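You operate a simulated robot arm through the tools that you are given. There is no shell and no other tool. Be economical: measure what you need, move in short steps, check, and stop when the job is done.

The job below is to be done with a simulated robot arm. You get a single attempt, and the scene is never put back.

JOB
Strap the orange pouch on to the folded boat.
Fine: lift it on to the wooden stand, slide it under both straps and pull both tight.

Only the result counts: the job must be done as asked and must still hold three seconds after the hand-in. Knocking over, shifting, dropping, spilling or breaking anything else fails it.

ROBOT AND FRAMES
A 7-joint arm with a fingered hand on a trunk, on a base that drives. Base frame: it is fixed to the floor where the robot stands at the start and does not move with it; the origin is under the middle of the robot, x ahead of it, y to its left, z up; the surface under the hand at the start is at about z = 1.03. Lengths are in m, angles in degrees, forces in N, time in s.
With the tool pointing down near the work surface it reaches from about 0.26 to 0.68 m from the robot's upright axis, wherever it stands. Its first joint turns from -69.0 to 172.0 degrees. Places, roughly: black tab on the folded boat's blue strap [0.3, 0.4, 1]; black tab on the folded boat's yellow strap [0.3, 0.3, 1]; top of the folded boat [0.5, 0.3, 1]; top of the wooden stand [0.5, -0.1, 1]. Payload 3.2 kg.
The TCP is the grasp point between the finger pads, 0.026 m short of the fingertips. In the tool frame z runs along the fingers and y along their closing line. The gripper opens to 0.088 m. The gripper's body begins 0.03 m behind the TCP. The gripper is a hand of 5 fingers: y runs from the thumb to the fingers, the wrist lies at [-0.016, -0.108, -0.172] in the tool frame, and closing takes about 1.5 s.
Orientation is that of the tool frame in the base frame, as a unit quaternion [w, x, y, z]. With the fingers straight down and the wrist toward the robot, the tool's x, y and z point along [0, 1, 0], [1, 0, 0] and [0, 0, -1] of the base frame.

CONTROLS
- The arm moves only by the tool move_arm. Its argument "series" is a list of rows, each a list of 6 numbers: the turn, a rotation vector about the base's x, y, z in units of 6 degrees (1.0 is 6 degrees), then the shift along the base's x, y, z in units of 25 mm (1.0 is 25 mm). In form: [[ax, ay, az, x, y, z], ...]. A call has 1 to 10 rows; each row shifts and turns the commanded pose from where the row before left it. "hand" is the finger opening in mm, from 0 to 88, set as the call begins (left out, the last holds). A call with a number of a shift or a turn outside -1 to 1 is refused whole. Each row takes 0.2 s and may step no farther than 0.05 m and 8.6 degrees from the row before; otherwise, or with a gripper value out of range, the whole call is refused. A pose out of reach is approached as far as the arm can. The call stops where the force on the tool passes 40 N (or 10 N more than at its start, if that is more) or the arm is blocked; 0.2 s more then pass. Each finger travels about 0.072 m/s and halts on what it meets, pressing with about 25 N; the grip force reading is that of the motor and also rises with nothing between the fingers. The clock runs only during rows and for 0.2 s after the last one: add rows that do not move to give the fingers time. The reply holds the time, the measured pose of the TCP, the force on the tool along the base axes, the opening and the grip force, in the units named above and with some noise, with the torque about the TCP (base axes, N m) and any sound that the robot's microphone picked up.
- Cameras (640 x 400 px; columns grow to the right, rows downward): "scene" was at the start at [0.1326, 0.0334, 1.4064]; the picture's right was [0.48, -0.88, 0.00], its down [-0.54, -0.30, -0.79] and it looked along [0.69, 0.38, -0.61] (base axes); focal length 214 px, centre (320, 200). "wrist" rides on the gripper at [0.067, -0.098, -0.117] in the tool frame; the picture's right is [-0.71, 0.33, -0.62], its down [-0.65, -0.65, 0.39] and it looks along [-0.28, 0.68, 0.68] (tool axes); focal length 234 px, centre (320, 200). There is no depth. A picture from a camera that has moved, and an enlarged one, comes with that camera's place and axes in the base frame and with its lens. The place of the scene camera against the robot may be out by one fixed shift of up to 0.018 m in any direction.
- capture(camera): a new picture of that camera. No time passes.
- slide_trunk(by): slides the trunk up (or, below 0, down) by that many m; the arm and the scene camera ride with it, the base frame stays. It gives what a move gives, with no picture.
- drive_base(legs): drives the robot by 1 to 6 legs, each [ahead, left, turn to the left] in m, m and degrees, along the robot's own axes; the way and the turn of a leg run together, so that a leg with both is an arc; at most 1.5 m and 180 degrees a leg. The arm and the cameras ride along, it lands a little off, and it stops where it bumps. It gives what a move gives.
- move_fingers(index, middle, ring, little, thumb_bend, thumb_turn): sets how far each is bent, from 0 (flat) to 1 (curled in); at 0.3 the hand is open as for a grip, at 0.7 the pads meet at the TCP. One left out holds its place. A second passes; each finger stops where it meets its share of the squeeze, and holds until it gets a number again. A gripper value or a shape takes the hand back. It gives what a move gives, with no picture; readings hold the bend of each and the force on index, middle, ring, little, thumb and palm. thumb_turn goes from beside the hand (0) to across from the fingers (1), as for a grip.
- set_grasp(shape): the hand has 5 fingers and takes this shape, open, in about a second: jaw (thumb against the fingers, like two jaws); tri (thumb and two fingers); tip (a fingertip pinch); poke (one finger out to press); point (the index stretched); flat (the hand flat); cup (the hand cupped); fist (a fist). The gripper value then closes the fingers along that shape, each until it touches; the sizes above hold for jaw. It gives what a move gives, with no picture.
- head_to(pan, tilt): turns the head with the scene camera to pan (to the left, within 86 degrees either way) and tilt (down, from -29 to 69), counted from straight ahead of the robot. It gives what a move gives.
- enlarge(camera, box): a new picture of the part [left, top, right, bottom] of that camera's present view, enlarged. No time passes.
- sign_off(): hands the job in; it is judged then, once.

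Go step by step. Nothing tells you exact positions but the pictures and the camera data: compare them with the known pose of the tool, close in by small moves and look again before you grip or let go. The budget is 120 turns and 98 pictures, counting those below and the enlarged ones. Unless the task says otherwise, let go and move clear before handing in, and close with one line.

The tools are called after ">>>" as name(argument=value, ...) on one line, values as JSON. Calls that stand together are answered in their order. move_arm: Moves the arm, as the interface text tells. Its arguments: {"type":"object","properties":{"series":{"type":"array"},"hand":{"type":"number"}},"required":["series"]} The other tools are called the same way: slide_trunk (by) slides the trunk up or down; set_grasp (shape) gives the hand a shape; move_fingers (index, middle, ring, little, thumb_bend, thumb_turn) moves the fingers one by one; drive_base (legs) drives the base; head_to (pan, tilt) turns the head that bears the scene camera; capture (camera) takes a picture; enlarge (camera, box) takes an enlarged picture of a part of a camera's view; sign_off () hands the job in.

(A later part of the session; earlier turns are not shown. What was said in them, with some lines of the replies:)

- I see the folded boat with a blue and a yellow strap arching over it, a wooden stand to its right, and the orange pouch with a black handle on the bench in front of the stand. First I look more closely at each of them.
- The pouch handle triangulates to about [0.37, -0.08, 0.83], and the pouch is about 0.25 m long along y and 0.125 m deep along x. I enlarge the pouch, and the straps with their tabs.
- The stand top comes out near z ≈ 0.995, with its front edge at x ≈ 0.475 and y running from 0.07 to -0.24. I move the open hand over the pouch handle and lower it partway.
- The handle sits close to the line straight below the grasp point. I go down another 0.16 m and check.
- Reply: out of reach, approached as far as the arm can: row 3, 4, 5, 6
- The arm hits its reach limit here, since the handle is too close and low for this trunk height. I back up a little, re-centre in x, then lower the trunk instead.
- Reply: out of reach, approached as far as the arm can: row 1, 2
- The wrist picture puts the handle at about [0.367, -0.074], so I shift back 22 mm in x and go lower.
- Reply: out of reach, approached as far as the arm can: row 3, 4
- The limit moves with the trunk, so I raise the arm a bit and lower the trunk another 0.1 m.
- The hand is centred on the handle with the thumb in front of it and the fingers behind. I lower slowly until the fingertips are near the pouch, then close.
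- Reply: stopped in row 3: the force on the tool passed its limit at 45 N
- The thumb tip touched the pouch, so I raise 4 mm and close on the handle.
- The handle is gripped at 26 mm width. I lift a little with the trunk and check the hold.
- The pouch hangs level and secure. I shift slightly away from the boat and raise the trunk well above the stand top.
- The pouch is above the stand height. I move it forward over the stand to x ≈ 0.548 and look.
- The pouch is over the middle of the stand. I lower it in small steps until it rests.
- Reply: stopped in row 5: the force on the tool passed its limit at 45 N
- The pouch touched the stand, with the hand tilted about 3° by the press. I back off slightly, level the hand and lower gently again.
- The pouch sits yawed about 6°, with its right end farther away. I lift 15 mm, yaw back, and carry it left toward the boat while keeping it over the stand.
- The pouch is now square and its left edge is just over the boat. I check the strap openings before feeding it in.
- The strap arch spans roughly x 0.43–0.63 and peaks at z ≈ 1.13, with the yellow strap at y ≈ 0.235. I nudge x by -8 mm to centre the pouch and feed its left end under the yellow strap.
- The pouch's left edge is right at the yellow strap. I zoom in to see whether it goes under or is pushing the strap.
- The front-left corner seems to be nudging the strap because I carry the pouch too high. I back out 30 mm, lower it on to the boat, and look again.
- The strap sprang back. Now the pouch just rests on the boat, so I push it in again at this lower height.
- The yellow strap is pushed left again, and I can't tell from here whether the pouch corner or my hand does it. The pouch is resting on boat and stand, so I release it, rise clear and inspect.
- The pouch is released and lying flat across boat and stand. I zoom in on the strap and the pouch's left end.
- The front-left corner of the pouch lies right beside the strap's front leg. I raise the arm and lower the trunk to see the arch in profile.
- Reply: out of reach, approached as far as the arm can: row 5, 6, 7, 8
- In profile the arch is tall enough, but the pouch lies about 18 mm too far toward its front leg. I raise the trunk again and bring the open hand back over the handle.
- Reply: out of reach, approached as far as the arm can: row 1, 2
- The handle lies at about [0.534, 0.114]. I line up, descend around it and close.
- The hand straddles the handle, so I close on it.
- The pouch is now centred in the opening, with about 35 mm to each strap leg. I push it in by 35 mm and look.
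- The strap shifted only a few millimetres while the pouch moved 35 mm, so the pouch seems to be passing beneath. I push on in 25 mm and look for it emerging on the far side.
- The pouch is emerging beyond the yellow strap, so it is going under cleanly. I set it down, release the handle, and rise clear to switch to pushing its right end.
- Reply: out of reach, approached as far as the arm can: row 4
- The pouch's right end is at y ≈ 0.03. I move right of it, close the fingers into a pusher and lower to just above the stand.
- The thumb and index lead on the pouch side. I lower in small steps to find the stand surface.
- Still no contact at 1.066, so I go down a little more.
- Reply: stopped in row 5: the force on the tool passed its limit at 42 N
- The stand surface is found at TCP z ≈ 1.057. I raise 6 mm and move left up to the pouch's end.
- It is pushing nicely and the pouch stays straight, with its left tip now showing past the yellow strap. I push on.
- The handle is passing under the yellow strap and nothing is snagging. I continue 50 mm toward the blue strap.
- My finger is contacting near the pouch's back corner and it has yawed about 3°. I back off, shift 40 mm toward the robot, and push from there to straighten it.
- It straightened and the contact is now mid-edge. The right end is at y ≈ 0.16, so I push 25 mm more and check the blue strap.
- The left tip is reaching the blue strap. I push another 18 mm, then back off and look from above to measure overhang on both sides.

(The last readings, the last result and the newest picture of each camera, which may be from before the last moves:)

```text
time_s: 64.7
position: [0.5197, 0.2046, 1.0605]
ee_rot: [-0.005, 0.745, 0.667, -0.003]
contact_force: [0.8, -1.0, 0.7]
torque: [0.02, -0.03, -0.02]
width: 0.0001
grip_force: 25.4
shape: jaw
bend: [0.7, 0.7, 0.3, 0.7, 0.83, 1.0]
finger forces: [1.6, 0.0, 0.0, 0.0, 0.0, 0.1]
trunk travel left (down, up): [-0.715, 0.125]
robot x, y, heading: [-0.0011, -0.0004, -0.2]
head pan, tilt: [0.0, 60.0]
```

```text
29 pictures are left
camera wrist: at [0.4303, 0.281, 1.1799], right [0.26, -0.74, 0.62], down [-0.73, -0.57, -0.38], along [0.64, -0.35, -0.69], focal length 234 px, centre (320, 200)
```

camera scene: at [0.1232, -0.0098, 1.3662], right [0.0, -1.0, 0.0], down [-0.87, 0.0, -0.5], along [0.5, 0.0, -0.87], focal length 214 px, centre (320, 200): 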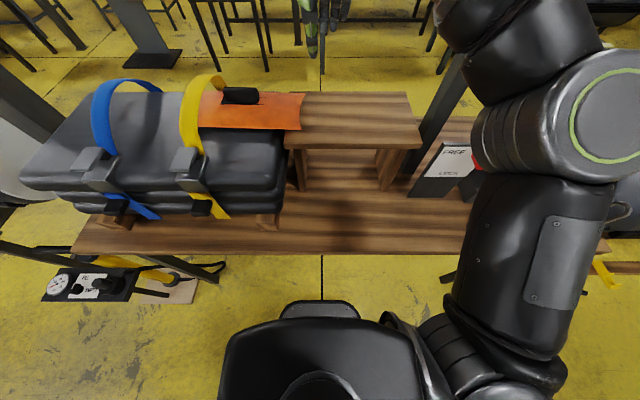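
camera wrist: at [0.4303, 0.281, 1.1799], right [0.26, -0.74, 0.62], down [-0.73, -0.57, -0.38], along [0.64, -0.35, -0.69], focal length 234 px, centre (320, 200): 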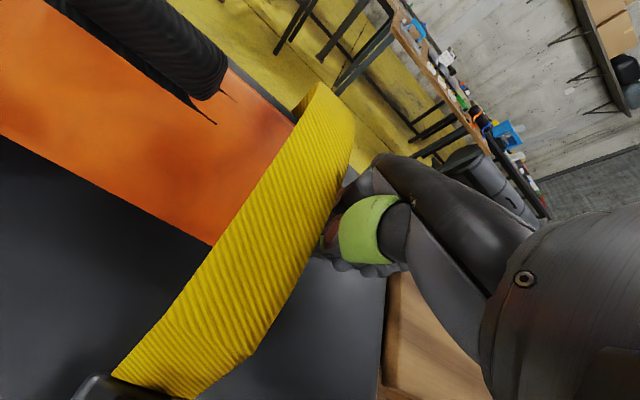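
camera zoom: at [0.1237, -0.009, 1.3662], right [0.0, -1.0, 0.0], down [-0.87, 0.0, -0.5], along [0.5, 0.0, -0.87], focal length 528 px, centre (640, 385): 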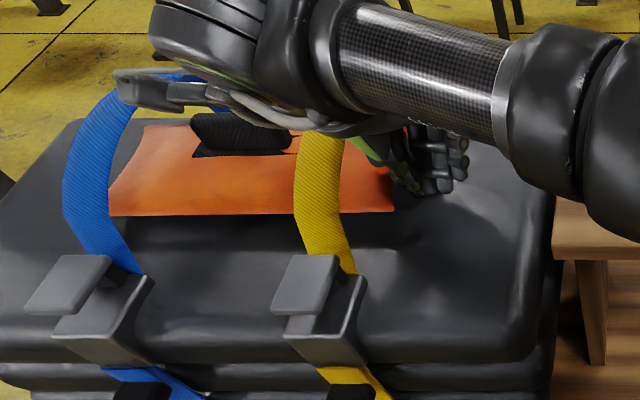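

Both ends should now extend past the straps. I retract the hand to the right and up, and check from both cameras.

>>> move_arm(series=[[0, 0, 0, 0, -1, 0], [0, 0, 0, 0, -1, 0], [0, 0, 0, 0, -1, 0], [0, 0, 0, 0, 0, 1], [0, 0, 0, 0, 0, 1], [0, 0, 0, 0, 0, 1], [0, 0, 0, 0, 0, 1], [0, 0, 0, 0, 0, 1], [0, 0, 0, 0, 0, 1]])

>>> head_to(pan=45, tilt=50)

>>> enlarge(camera="scene", box=[200, 60, 460, 230])

```text
time_s: 66.7
position: [0.5187, 0.1309, 1.2112]
ee_rot: [-0.005, 0.745, 0.667, -0.003]
contact_force: [0.1, -0.5, 0.2]
torque: [0.02, 0.03, 0.02]
width: 0.0
grip_force: 25.0
shape: jaw
bend: [0.7, 0.7, 0.3, 0.7, 0.83, 1.0]
finger forces: [0.0, 0.0, 0.0, 0.0, 0.0, 0.0]
trunk travel left (down, up): [-0.715, 0.125]
robot x, y, heading: [-0.0013, 0.0004, 0.3]
head pan, tilt: [0.0, 60.0]
```

```text
time_s: 67.8
position: [0.5188, 0.13, 1.2119]
ee_rot: [-0.005, 0.744, 0.668, -0.003]
contact_force: [0.0, 0.2, -0.6]
torque: [0.02, -0.03, -0.03]
width: 0.0003
grip_force: 25.5
shape: jaw
bend: [0.7, 0.7, 0.3, 0.7, 0.83, 1.0]
finger forces: [0.1, 0.0, 0.1, 0.1, 0.0, 0.0]
trunk travel left (down, up): [-0.715, 0.125]
robot x, y, heading: [0.0019, 0.0005, 0.1]
head pan, tilt: [45.0, 50.0]
```

```text
2.35 times, centred on (330, 145) of scene
camera zoom: at [0.1117, 0.0459, 1.3787], right [0.71, -0.71, 0.0], down [-0.54, -0.54, -0.64], along [0.45, 0.45, -0.77], focal length 505 px, centre (296, 329)
```

zoom: 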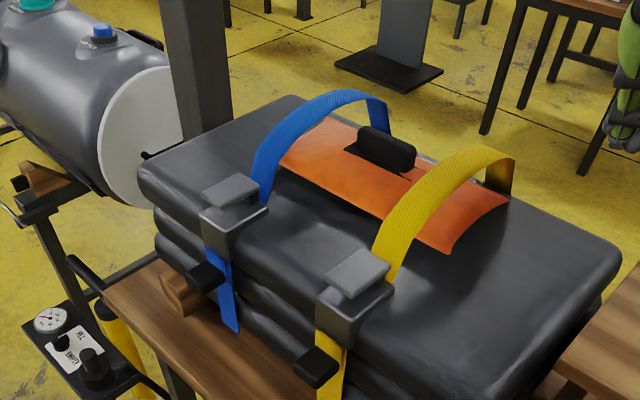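

From here the right end clearly extends past the yellow strap, but the left end at the blue strap is unclear. I bring the wrist camera over the blue side, staying well above the straps.

>>> move_arm(series=[[0, 0, 0, 0, 0, 1], [0, 0, 0, -0.4, 1, 0], [0, 0, 0, -0.4, 1, 0], [0, 0, 0, -0.4, 1, 0], [0, 0, 0, -0.4, 1, 0], [0, 0, 0, -0.4, 1, 0], [0, 0, 0, -0.4, 1, 0], [0, 0, 0, -0.4, 1, 0], [0, 0, 0, -0.4, 1, 0], [0, 0, 0, 0, 1, 0]])

>>> capture(camera="wrist")

```text
time_s: 70.2
position: [0.4704, 0.1742, 1.2164]
ee_rot: [-0.067, 0.77, 0.635, -0.014]
contact_force: [0.3, 0.4, 0.5]
torque: [0.0, 0.01, -0.01]
width: 0.0003
grip_force: 25.0
shape: jaw
bend: [0.7, 0.7, 0.3, 0.7, 0.83, 1.0]
finger forces: [0.0, 0.0, 0.0, 0.1, 0.0, 0.0]
out of reach, approached as far as the arm can: row 3, 4, 5, 6, 7, 8, 9, 10
trunk travel left (down, up): [-0.715, 0.125]
robot x, y, heading: [0.0021, 0.0001, 0.0]
head pan, tilt: [45.0, 50.0]
stopped in row 10: the arm was blocked; the commanded pose is now the measured one
```

```text
27 pictures are left
camera wrist: at [0.4003, 0.248, 1.3483], right [0.25, -0.81, 0.53], down [-0.81, -0.48, -0.35], along [0.54, -0.34, -0.77], focal length 234 px, centre (320, 200)
```

wrist: 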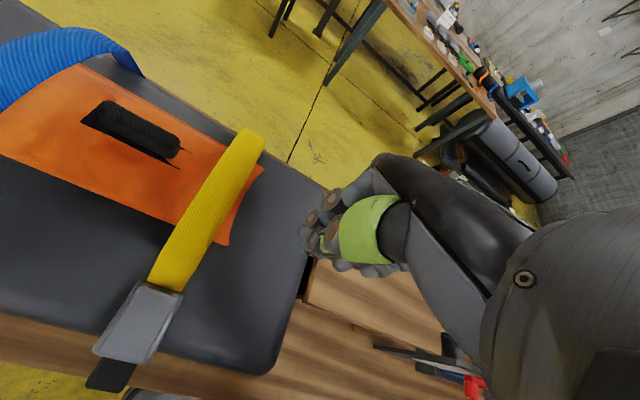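

The arm cannot reach further left from this stance, so I will turn the base. Before that I take a close look at the tabs and the left end of the pouch.

>>> enlarge(camera="scene", box=[270, 150, 370, 230])

>>> enlarge(camera="scene", box=[290, 80, 430, 180])

```text
5.00 times, centred on (320, 190) of scene
camera zoom: at [0.1119, 0.0454, 1.3787], right [0.71, -0.71, 0.0], down [-0.54, -0.54, -0.64], along [0.45, 0.45, -0.77], focal length 1072 px, centre (320, 250)
```

zoom: 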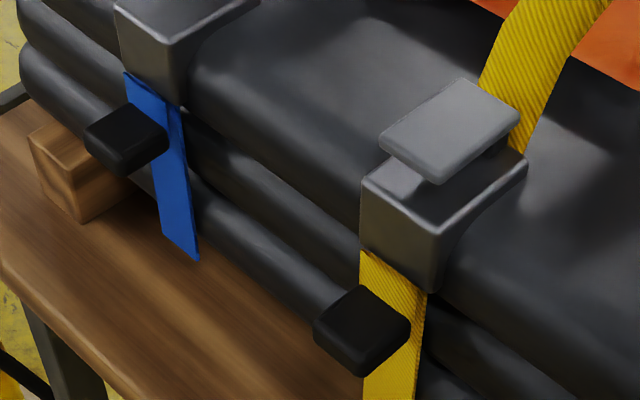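

```text
4.00 times, centred on (360, 130) of scene
camera zoom: at [0.1119, 0.0454, 1.3787], right [0.71, -0.71, 0.0], down [-0.54, -0.54, -0.64], along [0.45, 0.45, -0.77], focal length 858 px, centre (160, 480)
```

zoom: 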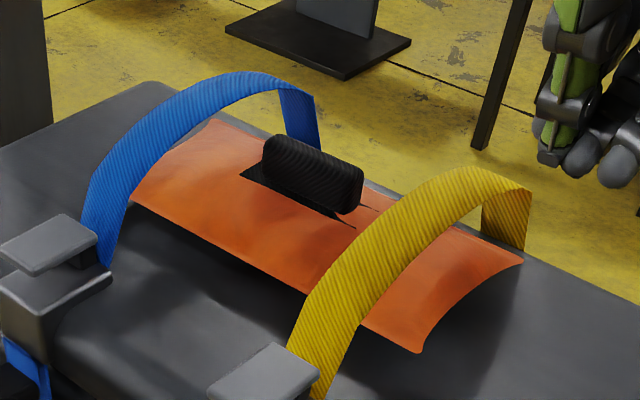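

The pouch lies under both straps with roughly equal overhang (about 15–20 mm each side), so now I tighten. The tabs stick out toward the robot just below the buckles, yellow near [0.33, 0.256, 0.97] and blue near [0.33, 0.44, 0.97]. I restore the hand's attitude, raise, and drive back and left to reach them comfortably.

>>> slide_trunk(by=0.06)

>>> drive_base(legs=[[-0.15, 0, 0], [0, 0.2, 0]])

>>> head_to(pan=0, tilt=50)

>>> capture(camera="scene")

```text
time_s: 71.2
position: [0.4696, 0.1745, 1.2752]
ee_rot: [-0.068, 0.77, 0.634, -0.014]
contact_force: [0.0, -0.1, 0.1]
torque: [0.0, 0.01, -0.02]
width: 0.0
grip_force: 24.8
shape: jaw
bend: [0.7, 0.7, 0.3, 0.7, 0.83, 1.0]
finger forces: [0.1, 0.0, 0.0, 0.0, 0.0, 0.0]
trunk travel left (down, up): [-0.775, 0.065]
robot x, y, heading: [-0.0014, -0.0018, -0.2]
head pan, tilt: [45.0, 50.0]
```

```text
time_s: 73.8
position: [0.3195, 0.3762, 1.276]
ee_rot: [-0.067, 0.771, 0.634, -0.014]
contact_force: [-0.8, 0.3, -0.5]
torque: [0.03, 0.01, -0.01]
width: 0.0
grip_force: 24.6
shape: jaw
bend: [0.7, 0.7, 0.3, 0.7, 0.83, 1.0]
finger forces: [0.0, 0.1, 0.1, 0.0, 0.1, 0.0]
trunk travel left (down, up): [-0.775, 0.065]
robot x, y, heading: [-0.1486, 0.1994, -0.2]
head pan, tilt: [45.0, 50.0]
```

```text
time_s: 74.9
position: [0.321, 0.3751, 1.2768]
ee_rot: [-0.066, 0.771, 0.633, -0.013]
contact_force: [0.8, 0.1, -0.4]
torque: [0.03, 0.0, -0.03]
width: 0.0
grip_force: 25.1
shape: jaw
bend: [0.7, 0.7, 0.3, 0.7, 0.83, 1.0]
finger forces: [0.0, 0.0, 0.0, 0.0, 0.1, 0.0]
trunk travel left (down, up): [-0.775, 0.065]
robot x, y, heading: [-0.1495, 0.1986, -0.0]
head pan, tilt: [0.0, 50.0]
```

```text
24 pictures are left
camera scene: at [-0.0161, 0.1927, 1.4387], right [0.0, -1.0, 0.0], down [-0.77, 0.0, -0.64], along [0.64, 0.0, -0.77], focal length 214 px, centre (320, 200)
```

scene: 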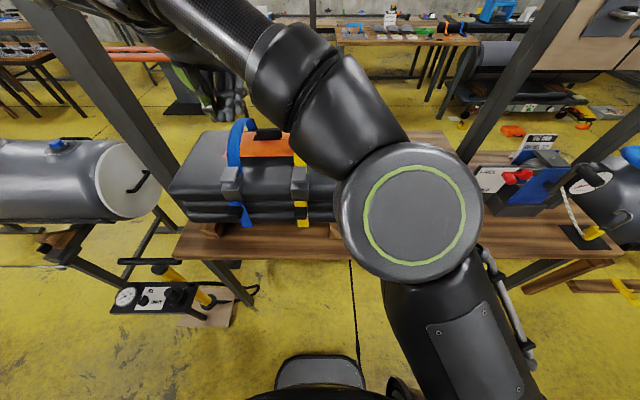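

The view is partly blocked by the arm, but the stance is good: the yellow tab is about 0.48 m ahead. I rotate the closed hand to fingers down with a 20° forward pitch and bring it in front of the yellow tab.

>>> move_arm(series=[[-0.15, -0.89, 0.37, -0.3, -0.5, 0], [-0.15, -0.89, 0.37, -0.3, -1, -0.5], [-0.15, -0.89, 0.37, -0.3, -1, -0.5], [-0.15, -0.89, 0.37, -0.3, -1, -0.5], [-0.15, -0.89, 0.37, -0.3, -1, -0.5], [0, 0, 0, 0, -0.26, -1], [0, 0, 0, 0, 0, -1], [0, 0, 0, 0, 0, -1], [0, 0, 0, 0, 0, -1], [0, 0, 0, 0, 0, -1]])

>>> capture(camera="wrist")

>>> capture(camera="scene")

```text
time_s: 77.1
position: [0.2829, 0.2569, 1.0998]
ee_rot: [0.112, 0.691, 0.701, 0.134]
contact_force: [-0.1, 0.3, 0.0]
torque: [-0.01, -0.02, -0.02]
width: 0.0
grip_force: 25.0
shape: jaw
bend: [0.7, 0.7, 0.3, 0.7, 0.83, 1.0]
finger forces: [0.1, 0.1, 0.1, 0.1, 0.1, 0.0]
trunk travel left (down, up): [-0.775, 0.065]
robot x, y, heading: [-0.1532, 0.2011, -0.0]
head pan, tilt: [0.0, 50.0]
```

```text
23 pictures are left
camera wrist: at [0.1497, 0.3179, 1.1796], right [0.11, -0.73, 0.68], down [-0.47, -0.64, -0.61], along [0.88, -0.25, -0.41], focal length 234 px, centre (320, 200)
```

wrist: 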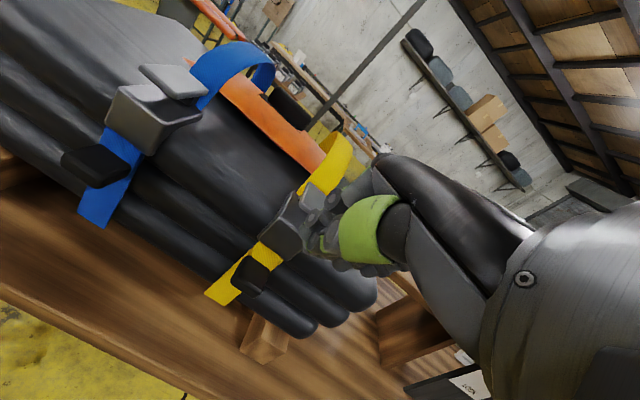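

```text
22 pictures are left
camera scene: at [-0.0159, 0.1926, 1.4387], right [0.0, -1.0, 0.0], down [-0.77, 0.0, -0.64], along [0.64, 0.0, -0.77], focal length 214 px, centre (320, 200)
```

scene: 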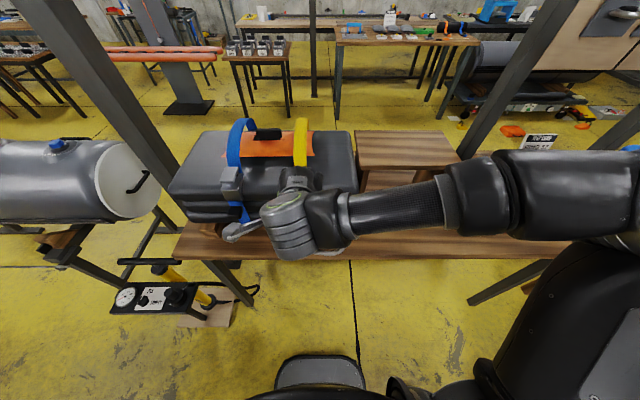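

The view gives the yellow tab at [0.33, 0.256, 0.97], a block sticking out in front of the hanging tail. I set the "poke" shape, so one finger can press the tab straight down along the tail, and look at where the fingertip is.

>>> set_grasp(shape="poke")

>>> capture(camera="wrist")

```text
time_s: 78.0
position: [0.2832, 0.2571, 1.1009]
ee_rot: [0.113, 0.691, 0.701, 0.135]
contact_force: [-0.2, 0.1, -0.3]
torque: [0.02, -0.02, 0.01]
width: 0.0
grip_force: 0.0
shape: poke
bend: [0.7, 0.7, 0.99, 0.99, 0.0, 1.0]
finger forces: [0.1, 0.1, 0.0, 0.0, 0.0, 0.1]
trunk travel left (down, up): [-0.775, 0.065]
robot x, y, heading: [-0.151, 0.2022, -0.3]
head pan, tilt: [0.0, 50.0]
```

```text
21 pictures are left
camera wrist: at [0.1496, 0.3177, 1.1799], right [0.11, -0.72, 0.68], down [-0.47, -0.64, -0.61], along [0.88, -0.25, -0.41], focal length 234 px, centre (320, 200)
```

wrist: 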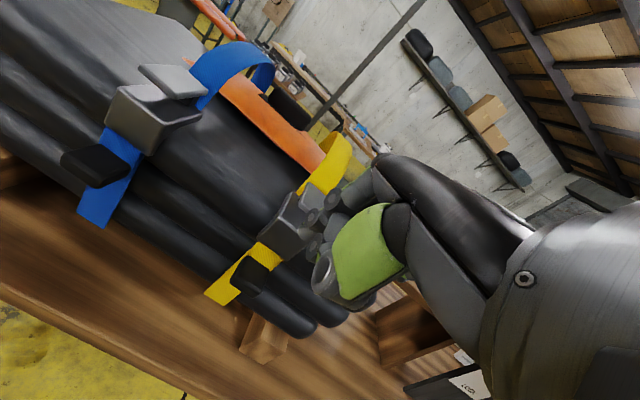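

Index and middle fingertips sit at the grasp point with ring and little curled away. I fold the thumb against them as support, then move down in front of the buckle and over the tab.

>>> move_fingers(thumb_bend=0.8)

>>> move_arm(series=[[0, 0, 0, 0, 0, -1], [0, 0, 0, 0, 0, -0.9], [0, 0, 0, 0.5, 0, 0], [0, 0, 0, 0.6, 0, 0], [0, 0, 0, 0, 0, 0]])

>>> capture(camera="wrist")

```text
time_s: 79.0
position: [0.2823, 0.2563, 1.1015]
ee_rot: [0.113, 0.691, 0.701, 0.135]
contact_force: [0.0, 0.3, -0.9]
torque: [0.02, -0.01, 0.03]
width: 0.0
grip_force: 0.2
shape: fingers
bend: [0.7, 0.7, 0.99, 0.99, 0.74, 1.0]
finger forces: [0.0, 0.0, 0.0, 0.1, 0.0, 0.0]
trunk travel left (down, up): [-0.775, 0.065]
robot x, y, heading: [-0.1498, 0.1987, -0.2]
head pan, tilt: [0.0, 50.0]
```

```text
time_s: 80.2
position: [0.3104, 0.2551, 1.0539]
ee_rot: [0.113, 0.692, 0.701, 0.134]
contact_force: [-0.5, 0.9, 0.2]
torque: [-0.02, 0.03, 0.0]
width: 0.0
grip_force: 0.0
shape: fingers
bend: [0.7, 0.7, 0.99, 0.99, 0.74, 1.0]
finger forces: [0.1, 0.1, 0.0, 0.0, 0.0, 0.1]
trunk travel left (down, up): [-0.775, 0.065]
robot x, y, heading: [-0.1502, 0.2003, -0.3]
head pan, tilt: [0.0, 50.0]
```

```text
20 pictures are left
camera wrist: at [0.1764, 0.318, 1.1323], right [0.11, -0.72, 0.68], down [-0.47, -0.64, -0.61], along [0.88, -0.25, -0.41], focal length 234 px, centre (320, 200)
```

wrist: 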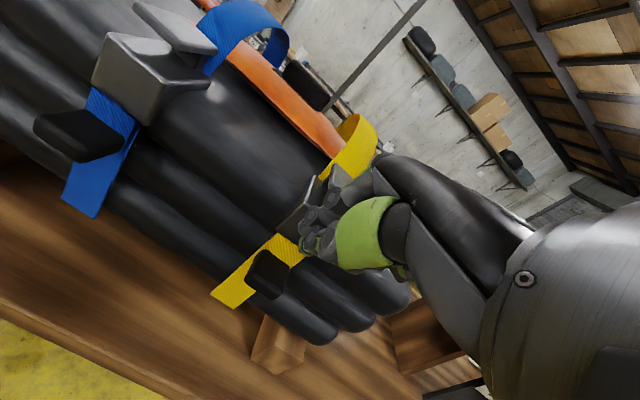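

The fingertip is about 45 mm above the tab and in line with it. I lower on to it and press.

>>> move_arm(series=[[0, 0, 0, 0.2, 0, -0.6], [0, 0, 0, 0, 0, -0.6], [0, 0, 0, 0, 0, -0.5], [0, 0, 0, 0, 0, -0.4], [0, 0, 0, 0, 0, -0.4], [0, 0, 0, 0, 0, -0.4], [0, 0, 0, 0, 0, 0]])

>>> capture(camera="wrist")

```text
time_s: 81.8
position: [0.3145, 0.2559, 0.9805]
ee_rot: [0.114, 0.691, 0.701, 0.135]
contact_force: [-0.7, -0.7, 1.3]
torque: [-0.01, 0.04, -0.02]
width: 0.0
grip_force: 0.1
shape: fingers
bend: [0.7, 0.7, 0.99, 0.99, 0.74, 1.0]
finger forces: [0.0, 0.0, 0.0, 0.0, 0.1, 0.0]
trunk travel left (down, up): [-0.775, 0.065]
robot x, y, heading: [-0.1449, 0.2018, -0.1]
head pan, tilt: [0.0, 50.0]
```

```text
19 pictures are left
camera wrist: at [0.1812, 0.3181, 1.0599], right [0.11, -0.72, 0.68], down [-0.47, -0.64, -0.61], along [0.88, -0.25, -0.41], focal length 234 px, centre (320, 200)
```

wrist: 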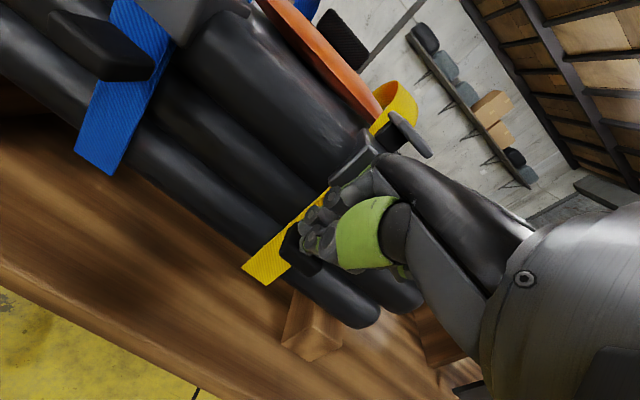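

The tab appears to have moved down about 20 mm under the fingertip with little force. I press further and look at the strap.

>>> move_arm(series=[[0, 0, 0, 0, 0, -0.4], [0, 0, 0, 0, 0, -0.4], [0, 0, 0, 0, 0, -0.4], [0, 0, 0, 0, 0, 0]])

>>> capture(camera="wrist")

>>> enlarge(camera="scene", box=[160, 100, 380, 240])

```text
time_s: 82.8
position: [0.3152, 0.2566, 0.9514]
ee_rot: [0.113, 0.691, 0.701, 0.135]
contact_force: [-0.6, -0.1, 1.7]
torque: [0.04, 0.01, 0.0]
width: 0.0
grip_force: 0.1
shape: fingers
bend: [0.7, 0.7, 0.99, 0.99, 0.74, 1.0]
finger forces: [0.1, 0.1, 0.0, 0.0, 0.1, 0.0]
trunk travel left (down, up): [-0.775, 0.065]
robot x, y, heading: [-0.1465, 0.2039, -0.3]
head pan, tilt: [0.0, 50.0]
```

```text
18 pictures are left
camera wrist: at [0.1814, 0.3183, 1.0298], right [0.11, -0.72, 0.68], down [-0.47, -0.64, -0.61], along [0.88, -0.25, -0.41], focal length 234 px, centre (320, 200)
```

wrist: 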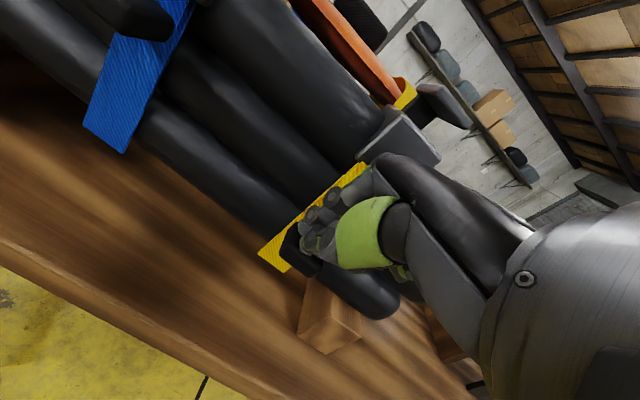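

```text
2.86 times, centred on (270, 170) of scene
camera zoom: at [-0.0167, 0.1924, 1.4388], right [0.0, -1.0, 0.0], down [-0.77, 0.0, -0.64], along [0.64, 0.0, -0.77], focal length 613 px, centre (463, 286)
```

zoom: 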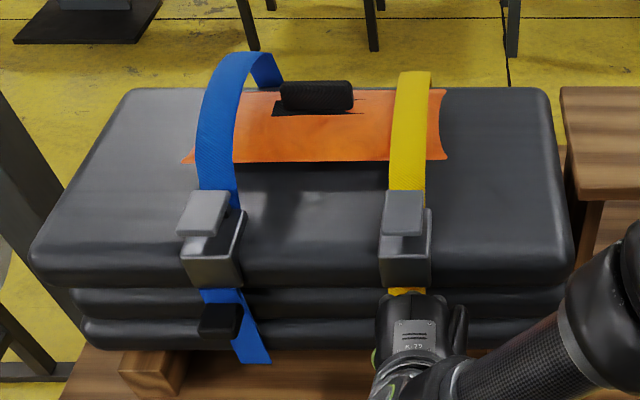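

Pressing works: the yellow arch is clearly lower, and the pouch extends past both straps. I keep pressing until the strap resists.

>>> move_arm(series=[[0, 0, 0, 0, 0, -0.4], [0, 0, 0, 0, 0, -0.4], [0, 0, 0, 0, 0, -0.4], [0, 0, 0, 0, 0, 0]])

>>> enlarge(camera="scene", box=[160, 100, 380, 240])

```text
time_s: 83.8
position: [0.3127, 0.2565, 0.9228]
ee_rot: [0.114, 0.691, 0.701, 0.136]
contact_force: [-2.0, 0.1, 15.0]
torque: [-0.02, -0.09, 0.03]
width: 0.0
grip_force: 12.1
shape: fingers
bend: [0.7, 0.7, 0.99, 0.99, 0.75, 1.0]
finger forces: [0.0, 8.8, 0.0, 0.0, 15.2, 0.0]
trunk travel left (down, up): [-0.775, 0.065]
robot x, y, heading: [-0.1517, 0.1987, -0.3]
head pan, tilt: [0.0, 50.0]
```

```text
2.86 times, centred on (270, 170) of scene
camera zoom: at [-0.0192, 0.1922, 1.4392], right [0.0, -1.0, 0.0], down [-0.76, 0.0, -0.64], along [0.64, 0.0, -0.76], focal length 613 px, centre (463, 286)
```

zoom: 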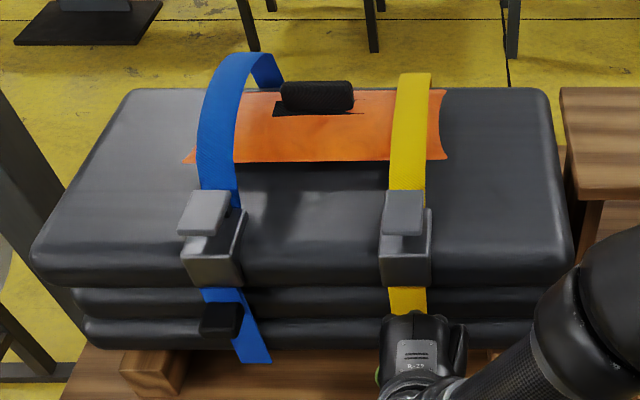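

Resistance is rising (15 N), so the strap is nearly tight. I press a little more to seat it.

>>> move_arm(series=[[0, 0, 0, 0, 0, -0.2], [0, 0, 0, 0, 0, -0.2], [0, 0, 0, 0, 0, -0.2], [0, 0, 0, 0, 0, -0.2], [0, 0, 0, 0, 0, 0]])

>>> enlarge(camera="scene", box=[160, 100, 380, 240])

>>> capture(camera="wrist")

```text
time_s: 84.7
position: [0.3158, 0.2574, 0.9159]
ee_rot: [0.119, 0.69, 0.699, 0.144]
contact_force: [-7.0, -1.3, 21.7]
torque: [-0.05, 0.06, 0.01]
width: 0.0001
grip_force: 14.9
shape: fingers
bend: [0.7, 0.7, 0.99, 0.99, 0.75, 1.0]
finger forces: [0.1, 13.3, 0.1, 0.1, 18.5, 0.0]
trunk travel left (down, up): [-0.775, 0.065]
robot x, y, heading: [-0.1528, 0.2, -0.1]
head pan, tilt: [0.0, 50.0]
stopped in row 4: the force on the tool passed its limit at 44 N (the readings are from after the stop); the commanded pose is now the measured one
```

```text
2.86 times, centred on (270, 170) of scene
camera zoom: at [-0.0208, 0.1913, 1.4391], right [0.0, -1.0, 0.0], down [-0.76, 0.0, -0.65], along [0.65, 0.0, -0.76], focal length 613 px, centre (463, 286)
```

zoom: 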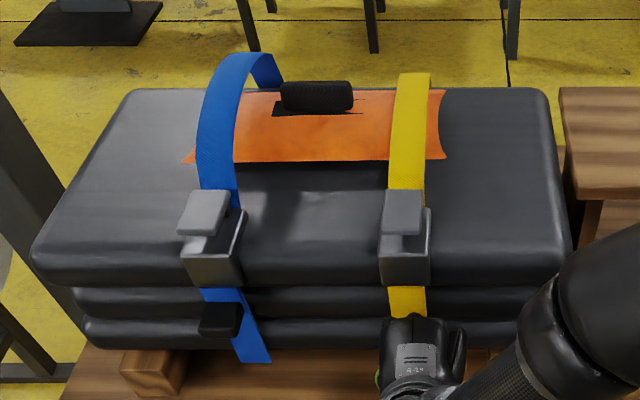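

```text
14 pictures are left
camera wrist: at [0.1814, 0.3188, 0.9906], right [0.09, -0.73, 0.68], down [-0.45, -0.64, -0.62], along [0.89, -0.25, -0.39], focal length 234 px, centre (320, 200)
```

wrist: 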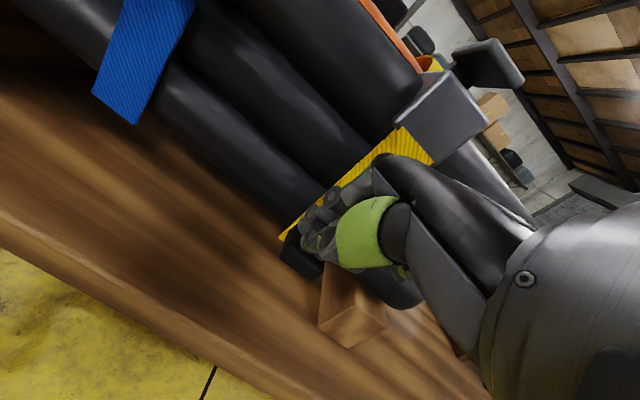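

The yellow strap is tight, holding against 44 N with the arch pulled flat over the pouch. I back off, rise and shift over to the blue tab.

>>> move_arm(series=[[0, 0, 0, -0.2, 0, 0.4], [0, 0.2, 0, -0.8, 0, 0.5], [0, 0, 0, -0.6, 0, 1], [0, 0, 0, 0, 0, 1], [0, 0, 0, 0, 0, 1], [0, 0, 0, 0, 0, 1], [0, 0, 0, 0, 0, 1], [0, 0, 0, 0, 1, 0.5], [0, 0, 0, 0, 1, 0], [0, 0, 0, 0, 1, 0]])

>>> move_arm(series=[[0, 0, 0, 0, 1, 0], [0, 0, 0, 0, 1, 0], [0, 0, 0, 0, 1, 0], [0, 0, 0, 0, 1, 0], [0, 0, 0, 0, 0.3, 0], [0, 0, 0, 0, 0, 0]])

>>> capture(camera="wrist")

>>> capture(camera="scene")

```text
time_s: 86.9
position: [0.2777, 0.3326, 1.0715]
ee_rot: [0.111, 0.693, 0.7, 0.132]
contact_force: [-0.6, 0.6, 0.4]
torque: [0.0, 0.0, -0.02]
width: 0.0
grip_force: 0.1
shape: fingers
bend: [0.7, 0.7, 0.99, 0.99, 0.75, 1.0]
finger forces: [0.1, 0.0, 0.0, 0.1, 0.0, 0.0]
trunk travel left (down, up): [-0.775, 0.065]
robot x, y, heading: [-0.1514, 0.2022, -0.3]
head pan, tilt: [0.0, 50.0]
```

```text
time_s: 88.3
position: [0.279, 0.4401, 1.0729]
ee_rot: [0.109, 0.693, 0.7, 0.135]
contact_force: [0.1, -0.1, 0.1]
torque: [0.0, -0.02, 0.02]
width: 0.0
grip_force: 0.0
shape: fingers
bend: [0.7, 0.7, 0.99, 0.99, 0.75, 1.0]
finger forces: [0.0, 0.0, 0.1, 0.1, 0.0, 0.0]
trunk travel left (down, up): [-0.775, 0.065]
robot x, y, heading: [-0.151, 0.2017, -0.3]
head pan, tilt: [0.0, 50.0]
```

```text
13 pictures are left
camera wrist: at [0.1465, 0.5015, 1.153], right [0.11, -0.73, 0.67], down [-0.47, -0.64, -0.61], along [0.87, -0.25, -0.42], focal length 234 px, centre (320, 200)
```

wrist: 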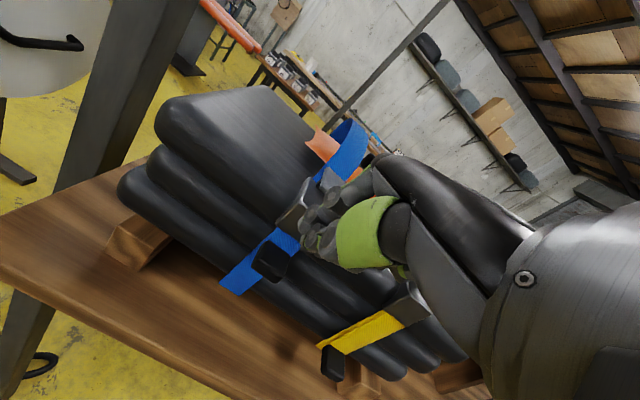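

```text
12 pictures are left
camera scene: at [-0.0162, 0.1926, 1.4387], right [0.0, -1.0, 0.0], down [-0.77, 0.0, -0.64], along [0.64, 0.0, -0.77], focal length 214 px, centre (320, 200)
```

scene: 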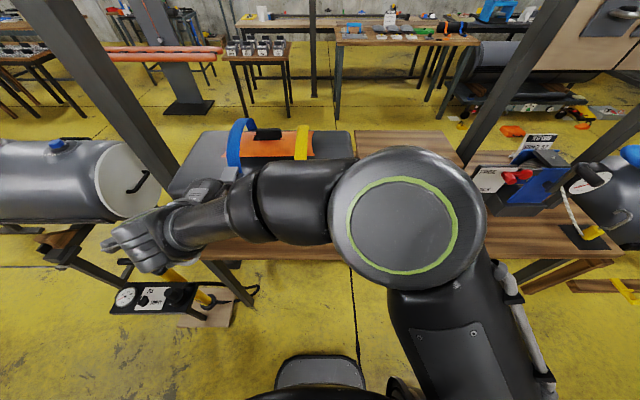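

The pouch's left end shows past the blue strap, and the yellow tab is now well down its tail. The blue tab is at about [0.33, 0.436, 0.97], so I repeat the same press.

>>> move_arm(series=[[0, 0, 0, 0, -0.15, -0.8], [0, 0, 0, 0.7, 0, 0], [0, 0, 0, 0.72, 0, 0], [0, 0, 0, 0, 0, -0.6], [0, 0, 0, 0, 0, -0.6], [0, 0, 0, 0, 0, -0.5], [0, 0, 0, 0, 0, -0.5], [0, 0, 0, 0, 0, -0.5], [0, 0, 0, 0, 0, -0.5], [0, 0, 0, 0, 0, 0]])

>>> capture(camera="wrist")

```text
time_s: 90.5
position: [0.3173, 0.4313, 0.9761]
ee_rot: [0.107, 0.698, 0.695, 0.134]
contact_force: [0.1, 0.9, 2.5]
torque: [0.01, -0.04, 0.01]
width: 0.0001
grip_force: 0.0
shape: fingers
bend: [0.7, 0.7, 0.99, 0.99, 0.75, 1.0]
finger forces: [0.1, 0.0, 0.0, 0.0, 0.0, 0.1]
trunk travel left (down, up): [-0.775, 0.065]
robot x, y, heading: [-0.1515, 0.2019, -0.0]
head pan, tilt: [0.0, 50.0]
```

```text
11 pictures are left
camera wrist: at [0.1858, 0.4954, 1.0546], right [0.1, -0.73, 0.67], down [-0.48, -0.63, -0.61], along [0.87, -0.26, -0.42], focal length 234 px, centre (320, 200)
```

wrist: 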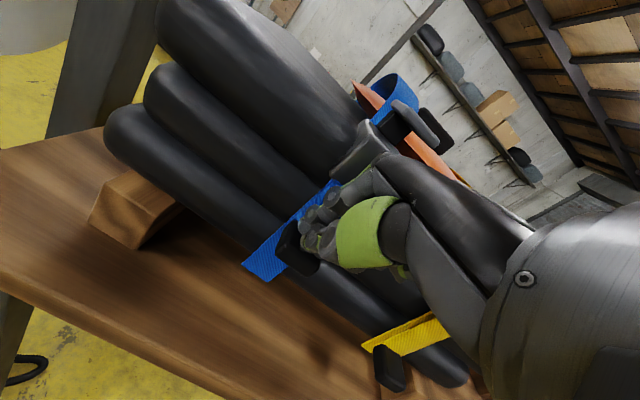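

The blue tab is travelling down too. I press on until it resists.

>>> move_arm(series=[[0, 0, 0, 0, 0.1, -0.4], [0, 0, 0, 0, 0, -0.4], [0, 0, 0, 0, 0, -0.4], [0, 0, 0, 0, 0, -0.4], [0, 0, 0, 0, 0, -0.4], [0, 0, 0, 0, 0, -0.3], [0, 0, 0, 0, 0, -0.2], [0, 0, 0, 0, 0, -0.2], [0, 0, 0, 0, 0, -0.2], [0, 0, 0, 0, 0, 0]])

>>> capture(camera="wrist")

>>> capture(camera="scene")

```text
time_s: 92.2
position: [0.3197, 0.4375, 0.9154]
ee_rot: [0.117, 0.693, 0.697, 0.143]
contact_force: [-2.8, -4.4, 21.3]
torque: [-0.42, -0.12, -0.07]
width: 0.0
grip_force: 11.8
shape: fingers
bend: [0.7, 0.7, 0.99, 0.99, 0.75, 1.0]
finger forces: [0.0, 23.9, 0.1, 0.1, 0.0, 0.0]
trunk travel left (down, up): [-0.775, 0.065]
robot x, y, heading: [-0.1478, 0.2007, 0.0]
head pan, tilt: [0.0, 50.0]
stopped in row 8: the force on the tool passed its limit at 44 N (the readings are from after the stop); the commanded pose is now the measured one
```

```text
10 pictures are left
camera wrist: at [0.1845, 0.5, 0.9919], right [0.09, -0.73, 0.68], down [-0.46, -0.63, -0.62], along [0.88, -0.25, -0.4], focal length 234 px, centre (320, 200)
```

wrist: 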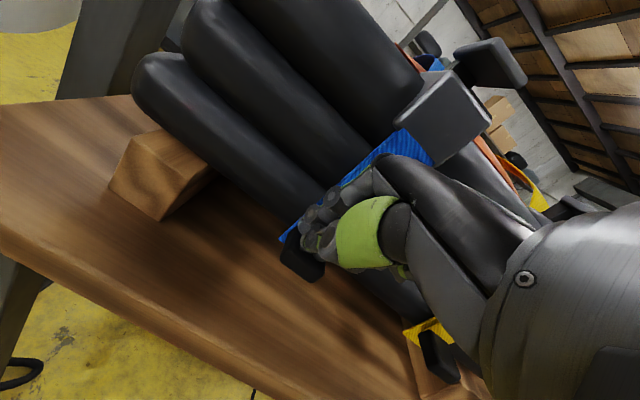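

```text
9 pictures are left
camera scene: at [-0.018, 0.1908, 1.4388], right [0.0, -1.0, 0.0], down [-0.77, 0.0, -0.64], along [0.64, 0.0, -0.77], focal length 214 px, centre (320, 200)
```

scene: 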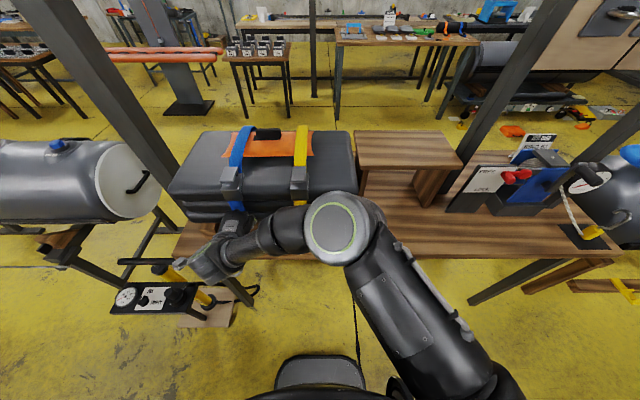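

The blue strap is tight too, stopping at 44 N at the same depth as the yellow one. I back off and rise clear, then check that both hold.

>>> move_arm(series=[[0, 0, 0, -0.2, 0, 0.4], [0, 0.2, 0, -0.8, 0, 0.5], [0, 0, 0, -0.8, 0, 0.5], [0, 0, 0, -0.5, 0, 1], [0, 0, 0, 0, 0, 1], [0, 0, 0, 0, 0, 1], [0, 0, 0, 0, 0, 1], [0, 0, 0, 0, 0, 1], [0, 0, 0, 0, 0, 1], [0, 0, 0, 0, 0, 0]])

>>> enlarge(camera="scene", box=[160, 100, 380, 240])

>>> capture(camera="wrist")

```text
time_s: 94.5
position: [0.26, 0.4387, 1.0958]
ee_rot: [0.107, 0.693, 0.701, 0.131]
contact_force: [0.8, 0.0, 0.0]
torque: [0.0, 0.03, -0.02]
width: 0.0
grip_force: 0.0
shape: fingers
bend: [0.7, 0.7, 0.99, 0.99, 0.75, 1.0]
finger forces: [0.0, 0.0, 0.0, 0.1, 0.0, 0.0]
trunk travel left (down, up): [-0.775, 0.065]
robot x, y, heading: [-0.1505, 0.1991, 0.0]
head pan, tilt: [0.0, 50.0]
```

```text
2.86 times, centred on (270, 170) of scene
camera zoom: at [-0.0159, 0.1926, 1.4387], right [0.0, -1.0, 0.0], down [-0.77, 0.0, -0.64], along [0.64, 0.0, -0.77], focal length 613 px, centre (463, 286)
```

zoom: 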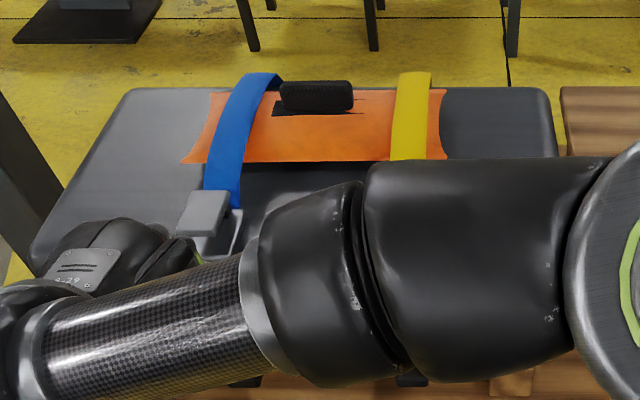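

```text
7 pictures are left
camera wrist: at [0.1277, 0.5009, 1.1765], right [0.12, -0.73, 0.67], down [-0.48, -0.64, -0.6], along [0.87, -0.25, -0.42], focal length 234 px, centre (320, 200)
```

wrist: 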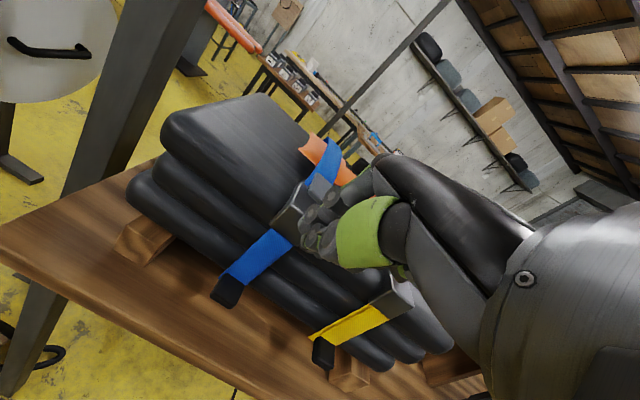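

Both straps lie flat over the pouch, both tabs are pulled well down their tails, and the pouch extends past each strap. The hand is clear, so I hand in.

>>> sign_off()

```text
The job is handed in.
```

The orange pouch lies on the folded boat under both the blue and yellow straps, both pulled tight, and nothing else appears disturbed.
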